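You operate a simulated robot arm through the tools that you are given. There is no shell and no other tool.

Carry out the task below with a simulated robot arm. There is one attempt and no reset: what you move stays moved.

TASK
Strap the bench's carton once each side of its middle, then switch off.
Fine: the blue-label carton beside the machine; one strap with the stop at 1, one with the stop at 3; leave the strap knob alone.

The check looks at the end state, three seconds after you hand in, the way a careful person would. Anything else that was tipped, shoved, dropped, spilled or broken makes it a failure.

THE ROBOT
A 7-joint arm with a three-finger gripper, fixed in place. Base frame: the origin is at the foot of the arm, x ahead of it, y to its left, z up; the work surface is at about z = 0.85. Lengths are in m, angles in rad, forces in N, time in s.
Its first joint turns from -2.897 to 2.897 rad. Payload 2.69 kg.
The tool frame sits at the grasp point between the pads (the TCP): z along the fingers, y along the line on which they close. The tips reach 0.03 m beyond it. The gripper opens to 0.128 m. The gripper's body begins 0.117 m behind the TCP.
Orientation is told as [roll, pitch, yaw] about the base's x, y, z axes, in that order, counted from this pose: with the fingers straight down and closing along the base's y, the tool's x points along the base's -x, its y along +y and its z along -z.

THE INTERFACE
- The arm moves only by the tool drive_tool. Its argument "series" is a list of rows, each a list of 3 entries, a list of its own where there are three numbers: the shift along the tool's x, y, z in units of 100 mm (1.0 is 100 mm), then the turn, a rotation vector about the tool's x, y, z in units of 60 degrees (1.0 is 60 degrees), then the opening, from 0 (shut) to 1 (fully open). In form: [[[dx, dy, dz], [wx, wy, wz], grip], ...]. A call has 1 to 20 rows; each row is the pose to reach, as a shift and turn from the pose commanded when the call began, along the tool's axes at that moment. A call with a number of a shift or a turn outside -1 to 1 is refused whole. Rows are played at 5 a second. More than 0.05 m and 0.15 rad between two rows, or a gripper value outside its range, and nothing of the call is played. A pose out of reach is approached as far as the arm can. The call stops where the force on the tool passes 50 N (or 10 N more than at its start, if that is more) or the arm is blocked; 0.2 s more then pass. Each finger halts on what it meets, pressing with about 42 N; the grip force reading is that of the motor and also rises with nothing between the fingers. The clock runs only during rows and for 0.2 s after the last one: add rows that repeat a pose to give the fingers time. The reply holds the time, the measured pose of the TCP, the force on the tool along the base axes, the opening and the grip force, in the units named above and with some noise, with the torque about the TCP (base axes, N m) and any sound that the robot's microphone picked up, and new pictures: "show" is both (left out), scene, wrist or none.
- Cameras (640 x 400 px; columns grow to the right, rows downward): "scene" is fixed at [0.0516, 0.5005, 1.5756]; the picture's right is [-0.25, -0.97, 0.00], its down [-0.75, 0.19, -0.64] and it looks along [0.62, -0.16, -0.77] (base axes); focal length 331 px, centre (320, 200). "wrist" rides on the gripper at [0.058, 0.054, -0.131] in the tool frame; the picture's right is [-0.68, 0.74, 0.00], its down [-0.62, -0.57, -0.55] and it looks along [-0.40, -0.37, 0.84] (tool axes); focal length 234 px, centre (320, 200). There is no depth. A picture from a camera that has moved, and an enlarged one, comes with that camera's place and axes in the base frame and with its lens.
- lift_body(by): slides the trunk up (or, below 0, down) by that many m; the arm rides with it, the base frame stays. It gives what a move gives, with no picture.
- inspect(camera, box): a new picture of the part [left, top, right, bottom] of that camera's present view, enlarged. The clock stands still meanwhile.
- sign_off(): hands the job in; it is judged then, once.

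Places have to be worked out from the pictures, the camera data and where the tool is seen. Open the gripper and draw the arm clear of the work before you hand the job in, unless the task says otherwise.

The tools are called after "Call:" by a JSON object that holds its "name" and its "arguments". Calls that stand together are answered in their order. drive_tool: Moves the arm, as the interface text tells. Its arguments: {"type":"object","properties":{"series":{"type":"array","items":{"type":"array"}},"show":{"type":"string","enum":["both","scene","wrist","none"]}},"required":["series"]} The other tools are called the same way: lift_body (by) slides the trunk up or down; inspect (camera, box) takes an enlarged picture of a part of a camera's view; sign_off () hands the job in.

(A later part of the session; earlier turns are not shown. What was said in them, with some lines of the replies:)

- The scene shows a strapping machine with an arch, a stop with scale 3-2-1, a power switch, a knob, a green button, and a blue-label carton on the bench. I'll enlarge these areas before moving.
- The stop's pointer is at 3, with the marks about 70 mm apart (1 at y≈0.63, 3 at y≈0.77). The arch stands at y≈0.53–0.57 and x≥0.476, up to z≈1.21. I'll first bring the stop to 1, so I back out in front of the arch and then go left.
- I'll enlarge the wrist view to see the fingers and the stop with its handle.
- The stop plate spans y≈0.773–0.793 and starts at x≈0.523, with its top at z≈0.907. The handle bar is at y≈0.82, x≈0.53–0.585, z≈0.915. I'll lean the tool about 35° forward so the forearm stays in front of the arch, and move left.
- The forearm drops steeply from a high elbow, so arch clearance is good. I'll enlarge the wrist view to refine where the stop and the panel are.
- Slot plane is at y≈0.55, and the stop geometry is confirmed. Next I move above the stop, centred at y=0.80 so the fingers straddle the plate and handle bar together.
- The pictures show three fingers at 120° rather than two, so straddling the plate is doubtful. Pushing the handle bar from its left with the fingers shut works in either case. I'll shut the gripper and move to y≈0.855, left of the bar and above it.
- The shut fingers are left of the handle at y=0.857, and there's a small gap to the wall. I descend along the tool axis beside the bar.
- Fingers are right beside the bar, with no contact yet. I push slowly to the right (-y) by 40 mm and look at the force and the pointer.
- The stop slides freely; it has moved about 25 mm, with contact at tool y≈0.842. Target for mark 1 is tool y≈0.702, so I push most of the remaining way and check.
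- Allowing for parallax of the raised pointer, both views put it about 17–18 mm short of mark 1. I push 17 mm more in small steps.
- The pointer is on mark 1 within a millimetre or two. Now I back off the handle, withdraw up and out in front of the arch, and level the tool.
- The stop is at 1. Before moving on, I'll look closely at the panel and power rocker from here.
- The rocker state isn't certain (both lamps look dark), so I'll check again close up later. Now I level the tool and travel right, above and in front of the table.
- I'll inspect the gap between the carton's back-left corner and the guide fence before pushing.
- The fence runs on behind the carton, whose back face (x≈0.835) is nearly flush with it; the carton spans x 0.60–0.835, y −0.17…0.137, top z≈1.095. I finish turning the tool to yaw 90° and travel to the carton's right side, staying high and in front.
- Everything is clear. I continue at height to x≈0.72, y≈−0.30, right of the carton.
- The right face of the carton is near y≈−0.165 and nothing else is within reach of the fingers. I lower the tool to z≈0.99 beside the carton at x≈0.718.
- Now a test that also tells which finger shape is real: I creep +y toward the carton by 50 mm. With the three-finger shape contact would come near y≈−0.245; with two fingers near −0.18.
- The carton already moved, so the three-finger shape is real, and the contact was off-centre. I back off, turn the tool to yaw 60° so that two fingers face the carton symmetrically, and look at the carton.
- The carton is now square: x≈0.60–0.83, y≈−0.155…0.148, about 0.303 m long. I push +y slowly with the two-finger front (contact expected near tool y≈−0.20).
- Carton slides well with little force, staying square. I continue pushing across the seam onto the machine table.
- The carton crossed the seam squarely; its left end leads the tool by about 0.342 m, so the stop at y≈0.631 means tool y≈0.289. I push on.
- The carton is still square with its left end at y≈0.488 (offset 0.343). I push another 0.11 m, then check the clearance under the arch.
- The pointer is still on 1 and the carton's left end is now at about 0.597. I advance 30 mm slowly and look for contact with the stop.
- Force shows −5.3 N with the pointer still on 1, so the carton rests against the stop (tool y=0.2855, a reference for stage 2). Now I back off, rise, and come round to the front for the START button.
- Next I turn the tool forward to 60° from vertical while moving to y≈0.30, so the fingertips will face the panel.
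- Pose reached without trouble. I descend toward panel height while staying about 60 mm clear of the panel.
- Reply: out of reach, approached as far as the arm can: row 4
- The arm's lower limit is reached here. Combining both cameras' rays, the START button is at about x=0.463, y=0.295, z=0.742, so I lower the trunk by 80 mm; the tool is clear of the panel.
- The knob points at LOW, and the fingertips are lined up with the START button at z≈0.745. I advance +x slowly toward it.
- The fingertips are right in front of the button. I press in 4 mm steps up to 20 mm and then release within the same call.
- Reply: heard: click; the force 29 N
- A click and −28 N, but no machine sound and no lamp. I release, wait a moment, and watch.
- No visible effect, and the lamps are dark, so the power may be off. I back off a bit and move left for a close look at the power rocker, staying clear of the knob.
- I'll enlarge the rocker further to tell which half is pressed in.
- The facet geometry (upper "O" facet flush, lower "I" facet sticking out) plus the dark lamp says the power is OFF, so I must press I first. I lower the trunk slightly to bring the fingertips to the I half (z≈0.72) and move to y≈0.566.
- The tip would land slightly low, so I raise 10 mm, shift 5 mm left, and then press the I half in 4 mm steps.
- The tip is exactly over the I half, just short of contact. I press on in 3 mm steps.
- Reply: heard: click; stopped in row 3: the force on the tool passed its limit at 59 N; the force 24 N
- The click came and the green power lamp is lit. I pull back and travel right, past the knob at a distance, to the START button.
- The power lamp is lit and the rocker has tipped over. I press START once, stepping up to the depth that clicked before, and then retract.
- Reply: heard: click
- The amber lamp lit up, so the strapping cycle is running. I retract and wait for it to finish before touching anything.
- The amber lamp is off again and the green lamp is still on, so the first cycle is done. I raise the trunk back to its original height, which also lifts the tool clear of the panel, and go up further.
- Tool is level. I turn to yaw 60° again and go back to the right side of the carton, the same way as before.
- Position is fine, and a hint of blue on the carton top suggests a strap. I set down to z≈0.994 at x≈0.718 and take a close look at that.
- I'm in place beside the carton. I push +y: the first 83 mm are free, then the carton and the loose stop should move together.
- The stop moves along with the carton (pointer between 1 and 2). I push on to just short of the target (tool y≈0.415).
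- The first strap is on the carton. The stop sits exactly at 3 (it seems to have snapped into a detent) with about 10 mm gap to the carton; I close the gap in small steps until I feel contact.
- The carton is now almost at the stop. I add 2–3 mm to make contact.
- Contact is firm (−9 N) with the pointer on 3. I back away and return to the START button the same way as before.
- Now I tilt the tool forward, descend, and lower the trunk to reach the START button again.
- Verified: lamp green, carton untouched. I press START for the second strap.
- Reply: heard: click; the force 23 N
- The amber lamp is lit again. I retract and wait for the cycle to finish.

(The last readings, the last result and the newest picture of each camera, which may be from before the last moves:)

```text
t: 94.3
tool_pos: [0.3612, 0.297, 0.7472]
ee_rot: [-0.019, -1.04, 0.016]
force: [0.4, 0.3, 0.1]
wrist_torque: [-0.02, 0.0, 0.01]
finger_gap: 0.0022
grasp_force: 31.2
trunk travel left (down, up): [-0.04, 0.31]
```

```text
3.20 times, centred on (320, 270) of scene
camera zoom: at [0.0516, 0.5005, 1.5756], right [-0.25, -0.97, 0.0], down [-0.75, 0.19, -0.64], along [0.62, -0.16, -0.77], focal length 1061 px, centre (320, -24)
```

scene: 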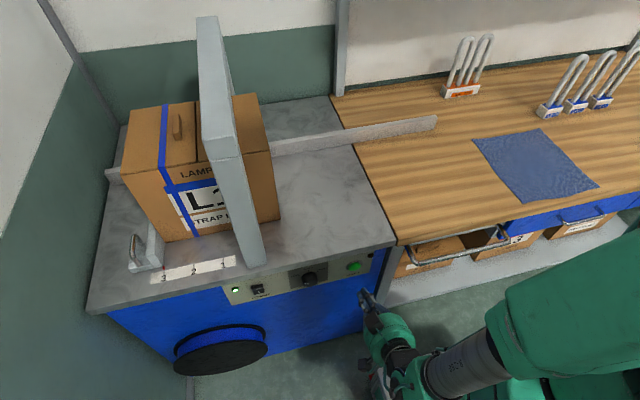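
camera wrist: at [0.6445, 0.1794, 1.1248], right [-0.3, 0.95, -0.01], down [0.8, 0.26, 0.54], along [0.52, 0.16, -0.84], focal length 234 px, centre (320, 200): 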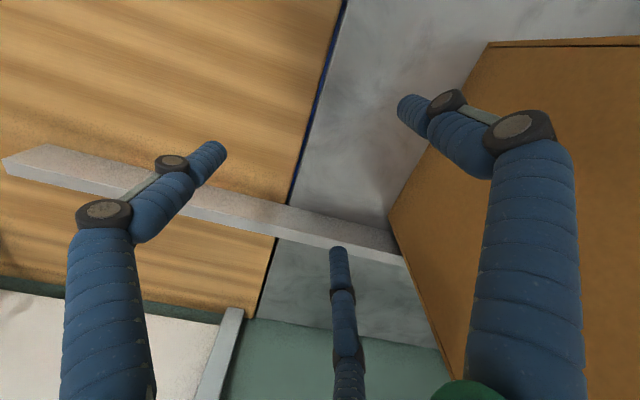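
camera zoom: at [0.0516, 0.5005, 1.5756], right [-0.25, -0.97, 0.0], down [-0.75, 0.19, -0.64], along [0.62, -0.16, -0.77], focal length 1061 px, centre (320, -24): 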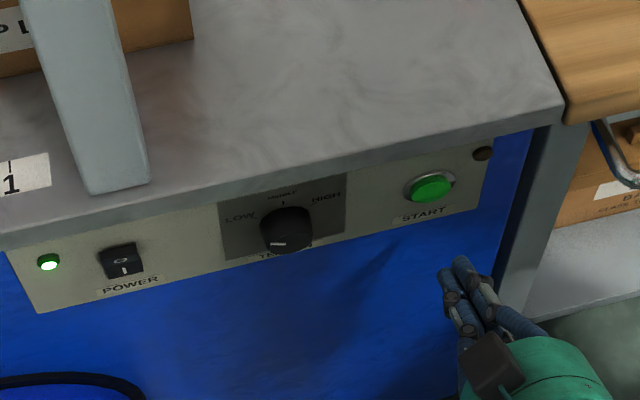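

The amber lamp is off again and the stop is at 3. Now to switch off: I move left past the knob at a distance, and slightly up, to the O half of the power rocker (z≈0.76, y≈0.572).

Call:
{"name": "drive_tool", "arguments": {"series": [[[-0.05, 0.3, -0.05], [0, 0, 0], 0], [[-0.1, 0.65, -0.06], [0, 0, 0], 0], [[-0.113, 1.0, -0.065], [0, 0, 0], 0]], "show": "none"}}

Call:
{"name": "drive_tool", "arguments": {"series": [[[0, 0.35, 0], [0, 0, 0], 0], [[0, 0.7, 0], [0, 0, 0], 0], [[0, 1.0, 0], [0, 0, 0], 0]], "show": "none"}}

Call:
{"name": "drive_tool", "arguments": {"series": [[[0, 0.35, 0], [0, 0, 0], 0], [[0, 0.75, 0], [0, 0, 0], 0], [[-0.1, 0.75, 0.173], [0, 0, 0], 0], [[-0.15, 0.75, 0.26], [0, 0, 0], 0]], "show": "both"}}

Call:
{"name": "inspect", "arguments": {"camera": "scene", "box": [220, 265, 300, 320]}}

```text
t: 95.1
tool_pos: [0.361, 0.3981, 0.7593]
ee_rot: [-0.017, -1.043, 0.015]
force: [-0.2, -0.9, 0.4]
wrist_torque: [0.07, -0.01, 0.05]
finger_gap: 0.0023
grasp_force: 30.7
trunk travel left (down, up): [-0.04, 0.31]
```

```text
t: 95.9
tool_pos: [0.361, 0.4965, 0.758]
ee_rot: [-0.018, -1.04, 0.016]
force: [0.2, 0.9, -0.2]
wrist_torque: [0.02, 0.02, 0.01]
finger_gap: 0.0021
grasp_force: 31.9
trunk travel left (down, up): [-0.04, 0.31]
```

```text
t: 96.9
tool_pos: [0.3885, 0.5726, 0.757]
ee_rot: [-0.018, -1.043, 0.018]
force: [0.7, 0.4, -0.5]
wrist_torque: [0.0, -0.02, 0.0]
finger_gap: 0.0019
grasp_force: 31.1
trunk travel left (down, up): [-0.04, 0.31]
camera wrist: at [0.2472, 0.6267, 0.7733], right [0.34, 0.74, 0.58], down [-0.16, -0.56, 0.81], along [0.93, -0.37, -0.07], focal length 234 px, centre (320, 200)
```

scene: 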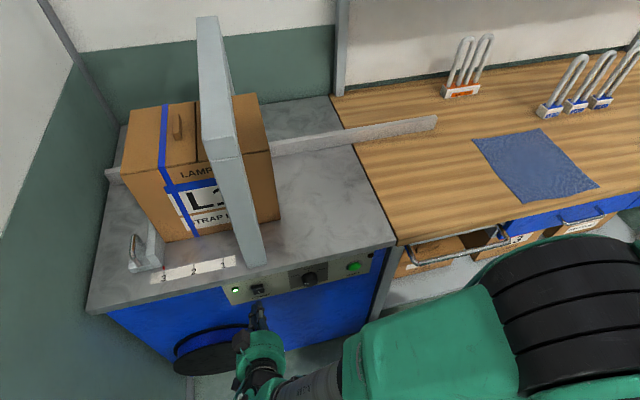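
wrist: 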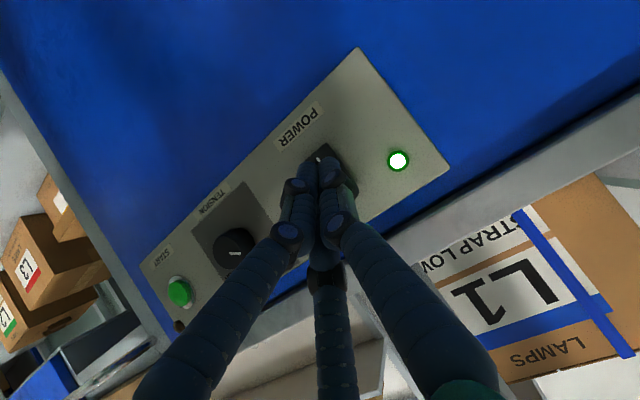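

```text
7.27 times, centred on (260, 292) of scene
camera zoom: at [0.0516, 0.5005, 1.5756], right [-0.25, -0.97, 0.0], down [-0.75, 0.19, -0.64], along [0.62, -0.16, -0.77], focal length 2410 px, centre (756, -473)
```

zoom: 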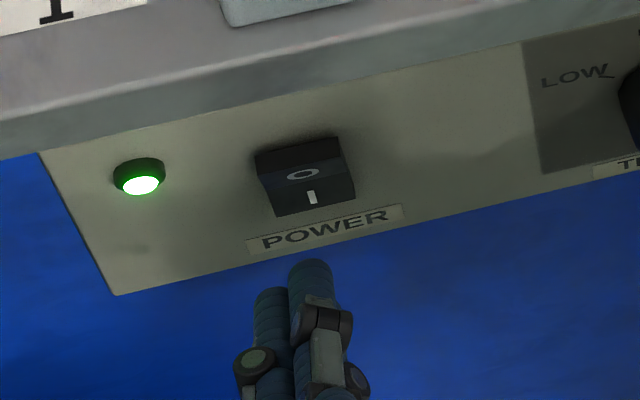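

The tip needs about 14 mm more height to land on the outer part of the O half. I raise it and approach to just short of contact.

Call:
{"name": "drive_tool", "arguments": {"series": [[[-0.121, 0, -0.07], [0, 0, 0], 0], [[-0.181, 0, 0.034], [0, 0, 0], 0], [[-0.221, 0, 0.103], [0, 0, 0], 0], [[-0.236, 0, 0.129], [0, 0, 0], 0]], "show": "none"}}

Call:
{"name": "inspect", "arguments": {"camera": "scene", "box": [220, 265, 300, 320]}}

```text
t: 97.9
tool_pos: [0.4136, 0.5735, 0.7702]
ee_rot: [-0.017, -1.042, 0.015]
force: [-0.4, 0.9, 0.2]
wrist_torque: [0.0, 0.01, 0.02]
finger_gap: 0.0021
grasp_force: 31.2
trunk travel left (down, up): [-0.04, 0.31]
```

```text
7.27 times, centred on (260, 292) of scene
camera zoom: at [0.0516, 0.5005, 1.5756], right [-0.25, -0.97, 0.0], down [-0.75, 0.19, -0.64], along [0.62, -0.16, -0.77], focal length 2410 px, centre (756, -473)
```

zoom: 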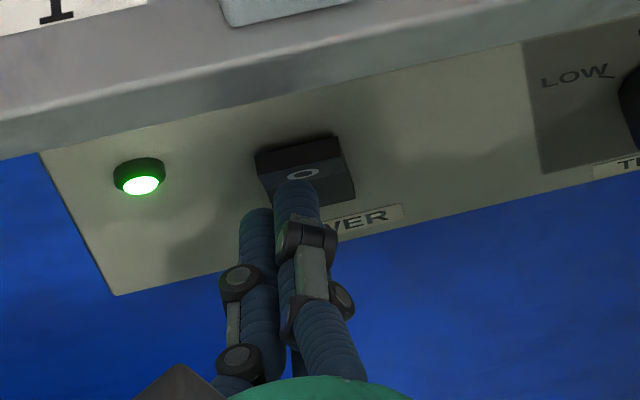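

The tip is right at the O marking with no contact yet. I press in 3 mm steps until the click.

Call:
{"name": "drive_tool", "arguments": {"series": [[[-0.015, 0, 0.026], [0, 0, 0], 0], [[-0.03, 0, 0.052], [0, 0, 0], 0], [[-0.045, 0, 0.078], [0, 0, 0], 0]], "show": "none"}}

Call:
{"name": "inspect", "arguments": {"camera": "scene", "box": [220, 265, 300, 320]}}

```text
t: 98.7
tool_pos: [0.4232, 0.5735, 0.7705]
ee_rot: [-0.018, -1.041, 0.016]
force: [-0.5, -0.4, 1.9]
wrist_torque: [-0.02, -0.01, -0.02]
finger_gap: 0.0023
grasp_force: 31.6
trunk travel left (down, up): [-0.04, 0.31]
```

```text
7.27 times, centred on (260, 292) of scene
camera zoom: at [0.0516, 0.5005, 1.5756], right [-0.25, -0.97, 0.0], down [-0.75, 0.19, -0.64], along [0.62, -0.16, -0.77], focal length 2410 px, centre (756, -473)
```

zoom: 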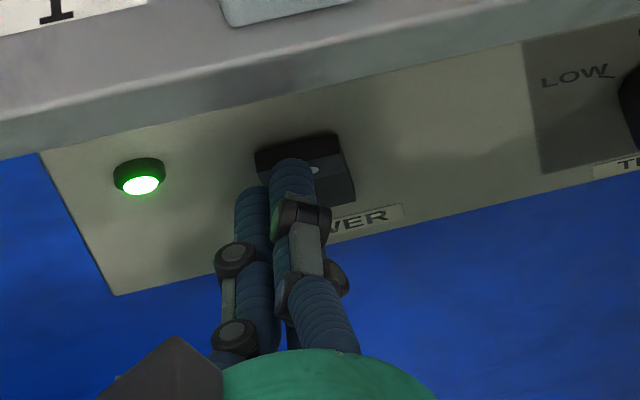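

Still no contact at x=0.423, but it's well aimed. I continue with 2–3 mm steps.

Call:
{"name": "drive_tool", "arguments": {"series": [[[-0.0125, -0.02, 0.0217], [0, 0, 0], 0], [[-0.025, -0.03, 0.0433], [0, 0, 0], 0], [[-0.035, -0.03, 0.0606], [0, 0, 0], 0]], "show": "none"}}

Call:
{"name": "inspect", "arguments": {"camera": "scene", "box": [220, 265, 300, 320]}}

```text
t: 99.5
tool_pos: [0.4281, 0.5702, 0.7707]
ee_rot: [-0.017, -1.043, 0.016]
force: [-20.4, -0.1, 2.1]
wrist_torque: [-0.06, -0.01, -0.23]
finger_gap: 0.002
grasp_force: 31.3
trunk travel left (down, up): [-0.04, 0.31]
heard: click
```

```text
7.27 times, centred on (260, 292) of scene
camera zoom: at [0.0516, 0.5005, 1.5756], right [-0.25, -0.97, 0.0], down [-0.75, 0.19, -0.64], along [0.62, -0.16, -0.77], focal length 2410 px, centre (756, -473)
```

zoom: 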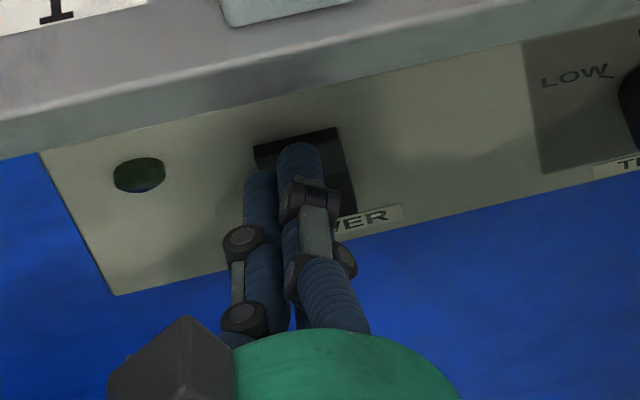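

Clicked, and the power lamp is dark: the machine is off. I retract, raise the trunk, and move left and up so the wrist camera can look behind the arch at the second strap.

Call:
{"name": "drive_tool", "arguments": {"series": [[[0.1, 0, -0.173], [0, 0, 0], 0], [[0.25, 0, -0.433], [0, 0, 0], 0], [[0.4, 0, -0.693], [0, 0, 0], 0]], "show": "none"}}

Call:
{"name": "lift_body", "arguments": {"by": 0.11}}

Call:
{"name": "drive_tool", "arguments": {"series": [[[-0.25, 0.25, -0.1], [0, 0, 0], 0], [[-0.5, 0.5, -0.2], [0, 0, 0], 0], [[-0.75, 0.75, -0.35], [0, 0, 0], 0], [[-0.95, 1.0, -0.5], [0, 0, 0], 0]], "show": "both"}}

Call:
{"name": "inspect", "arguments": {"camera": "scene", "box": [220, 220, 420, 320]}}

```text
t: 100.3
tool_pos: [0.3508, 0.5696, 0.7697]
ee_rot: [-0.016, -1.041, 0.017]
force: [0.1, -0.2, 0.2]
wrist_torque: [0.0, 0.04, 0.0]
finger_gap: 0.0022
grasp_force: 31.9
trunk travel left (down, up): [-0.04, 0.31]
```

```text
t: 101.7
tool_pos: [0.3495, 0.5699, 0.8786]
ee_rot: [-0.017, -1.042, 0.015]
force: [0.1, -0.4, -0.1]
wrist_torque: [-0.01, -0.02, 0.03]
finger_gap: 0.0021
grasp_force: 30.9
trunk travel left (down, up): [-0.15, 0.2]
```

```text
t: 102.7
tool_pos: [0.356, 0.671, 0.9871]
ee_rot: [-0.02, -1.043, 0.018]
force: [0.5, 0.2, 0.0]
wrist_torque: [0.01, -0.02, 0.04]
finger_gap: 0.0022
grasp_force: 31.3
trunk travel left (down, up): [-0.15, 0.2]
camera wrist: at [0.2142, 0.7254, 1.0015], right [0.34, 0.74, 0.58], down [-0.16, -0.56, 0.81], along [0.93, -0.37, -0.07], focal length 234 px, centre (320, 200)
```

scene: 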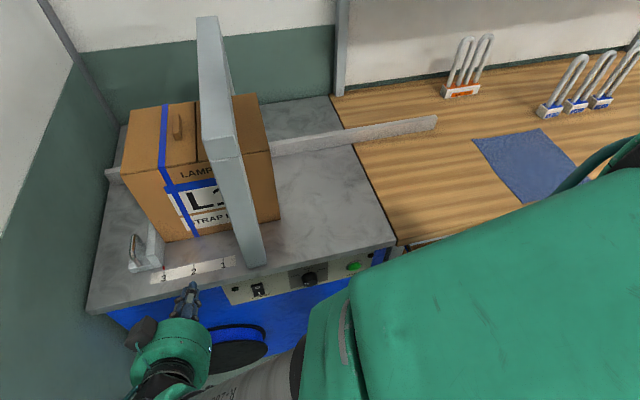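
wrist: 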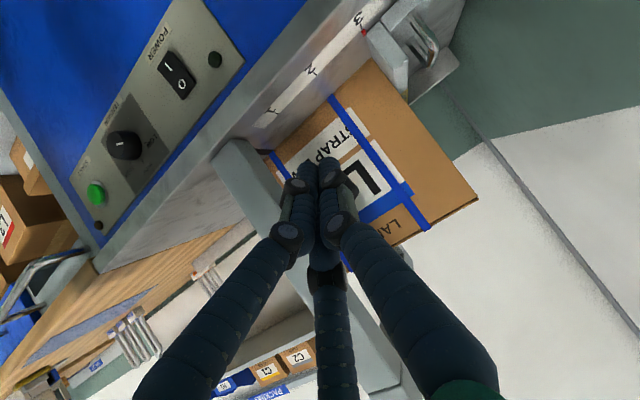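

```text
3.20 times, centred on (320, 270) of scene
camera zoom: at [0.0516, 0.5005, 1.5756], right [-0.25, -0.97, 0.0], down [-0.75, 0.19, -0.64], along [0.62, -0.16, -0.77], focal length 1061 px, centre (320, -24)
```

zoom: 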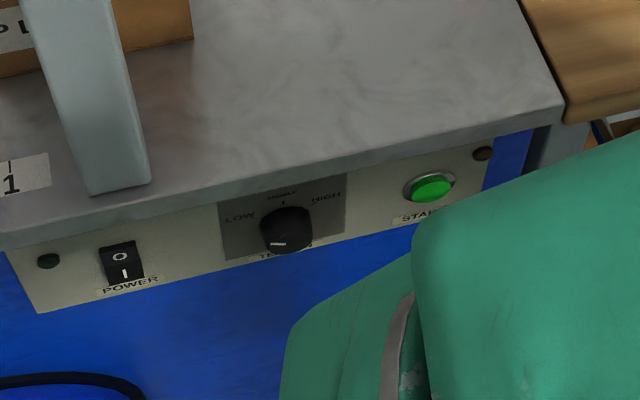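

Call:
{"name": "inspect", "arguments": {"camera": "wrist", "box": [220, 60, 480, 240]}}

```text
2.22 times, centred on (350, 150) of wrist
camera zoom: at [0.2142, 0.7254, 1.0015], right [0.34, 0.74, 0.58], down [-0.16, -0.56, 0.81], along [0.93, -0.37, -0.07], focal length 520 px, centre (253, 311)
```

zoom: 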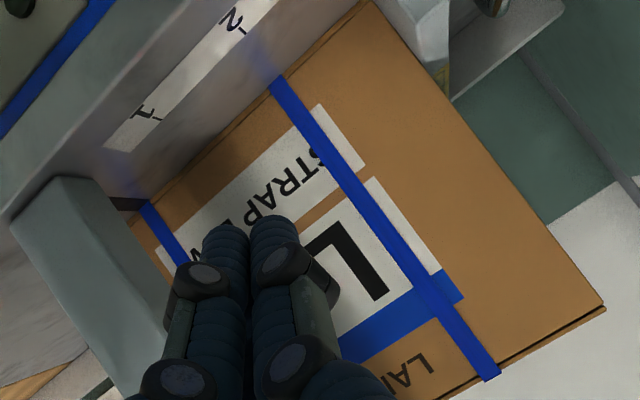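

Both blue straps are visible, one each side of the middle, and the rocker is on O with the lamp dark. I now open the gripper, draw the arm up and back clear of the work, and check once more.

Call:
{"name": "drive_tool", "arguments": {"series": [[[-0.2, -0.2, -0.3], [0, 0, 0], 0], [[-0.45, -0.5, -0.5], [0, 0, 0], 0.3], [[-0.7, -0.75, -0.65], [0, 0, 0], 0.6], [[-0.9, -1.0, -0.7], [0, 0, 0], 1]], "show": "none"}}

Call:
{"name": "drive_tool", "arguments": {"series": [[[0, -0.35, 0], [0, 0, 0], 1], [[0, -0.7, 0], [0, 0, 0], 1], [[0, -1.0, 0], [0, 0, 0], 1]], "show": "none"}}

Call:
{"name": "drive_tool", "arguments": {"series": [[[0, -0.35, 0], [0, 0, 0], 1], [[0, -0.7, 0], [0, 0, 0], 1], [[0, -1.0, 0], [0, 0, 0], 1]], "show": "none"}}

Call:
{"name": "drive_tool", "arguments": {"series": [[[0, -0.35, 0], [0, 0, 0], 1], [[0, -0.7, 0], [0, 0, 0], 1], [[0, -1.0, 0], [0, 0, 0], 1], [[0, -1.0, 0], [0, 0, 0], 1]], "show": "both"}}

Call:
{"name": "inspect", "arguments": {"camera": "scene", "box": [80, 80, 400, 330]}}

```text
t: 103.7
tool_pos: [0.3378, 0.5723, 1.1011]
ee_rot: [-0.016, -1.043, 0.015]
force: [0.6, 0.8, -1.5]
wrist_torque: [-0.03, -0.04, -0.04]
finger_gap: 0.1279
grasp_force: 0.0
trunk travel left (down, up): [-0.15, 0.2]
```

```text
t: 104.5
tool_pos: [0.341, 0.4735, 1.101]
ee_rot: [-0.015, -1.043, 0.013]
force: [-0.4, -0.3, 0.3]
wrist_torque: [-0.02, 0.02, 0.04]
finger_gap: 0.1283
grasp_force: 0.1
trunk travel left (down, up): [-0.15, 0.2]
```

```text
t: 105.3
tool_pos: [0.3392, 0.3723, 1.1004]
ee_rot: [-0.017, -1.044, 0.014]
force: [-0.2, -0.3, 0.0]
wrist_torque: [-0.03, 0.04, -0.03]
finger_gap: 0.1282
grasp_force: 0.1
trunk travel left (down, up): [-0.15, 0.2]
```

```text
t: 106.3
tool_pos: [0.3411, 0.2717, 1.1028]
ee_rot: [-0.014, -1.039, 0.017]
force: [-0.1, 0.0, 0.6]
wrist_torque: [0.05, -0.01, 0.04]
finger_gap: 0.1279
grasp_force: 0.2
trunk travel left (down, up): [-0.15, 0.2]
camera wrist: at [0.1982, 0.326, 1.1183], right [0.34, 0.74, 0.58], down [-0.16, -0.56, 0.81], along [0.93, -0.37, -0.07], focal length 234 px, centre (320, 200)
```

scene: 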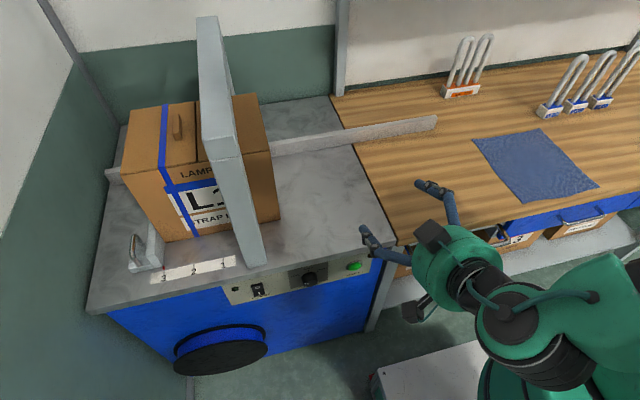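
wrist: 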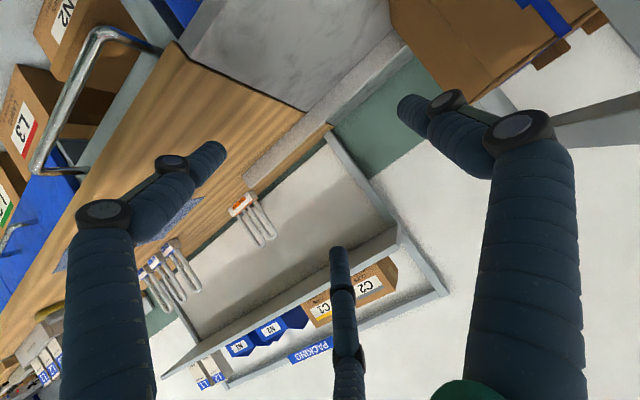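

```text
1.60 times, centred on (240, 205) of scene
camera zoom: at [0.0516, 0.5005, 1.5756], right [-0.25, -0.97, 0.0], down [-0.75, 0.19, -0.64], along [0.62, -0.16, -0.77], focal length 530 px, centre (448, 192)
```

zoom: 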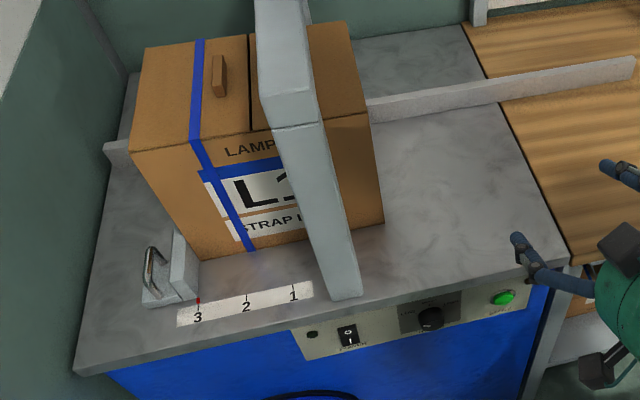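

Both straps are on, the stop is at 3, the power is off, the knob is still at LOW, and the arm is clear with the gripper open. I'm handing in the job.

Call:
{"name": "sign_off", "arguments": {}}

```text
The job is handed in.
```

The blue-label carton has two straps, one each side of its middle, and the strapping machine is switched off. I've handed the job in; I don't have the check's result.

- **Straps:** I made the first strap with the stop at 1 and the second with the stop at 3. Both straps were visible on the carton afterwards, the second one only partly, behind the arch.
- **Power:** the machine was off when I started, so I switched it on first. An early press of START with the power off did nothing. At the end the power switch was on O and the lamp was dark.
- **Knob:** I didn't touch the strap knob; it still points at LOW.
- **Where things are now:** the carton is still in the machine, up against the stop at 3. The gripper is open and the arm is clear of the work.

For the second strap I pushed the carton and let it carry the loose stop from 1 to 3. The stop settled on mark 3 before I pressed START.
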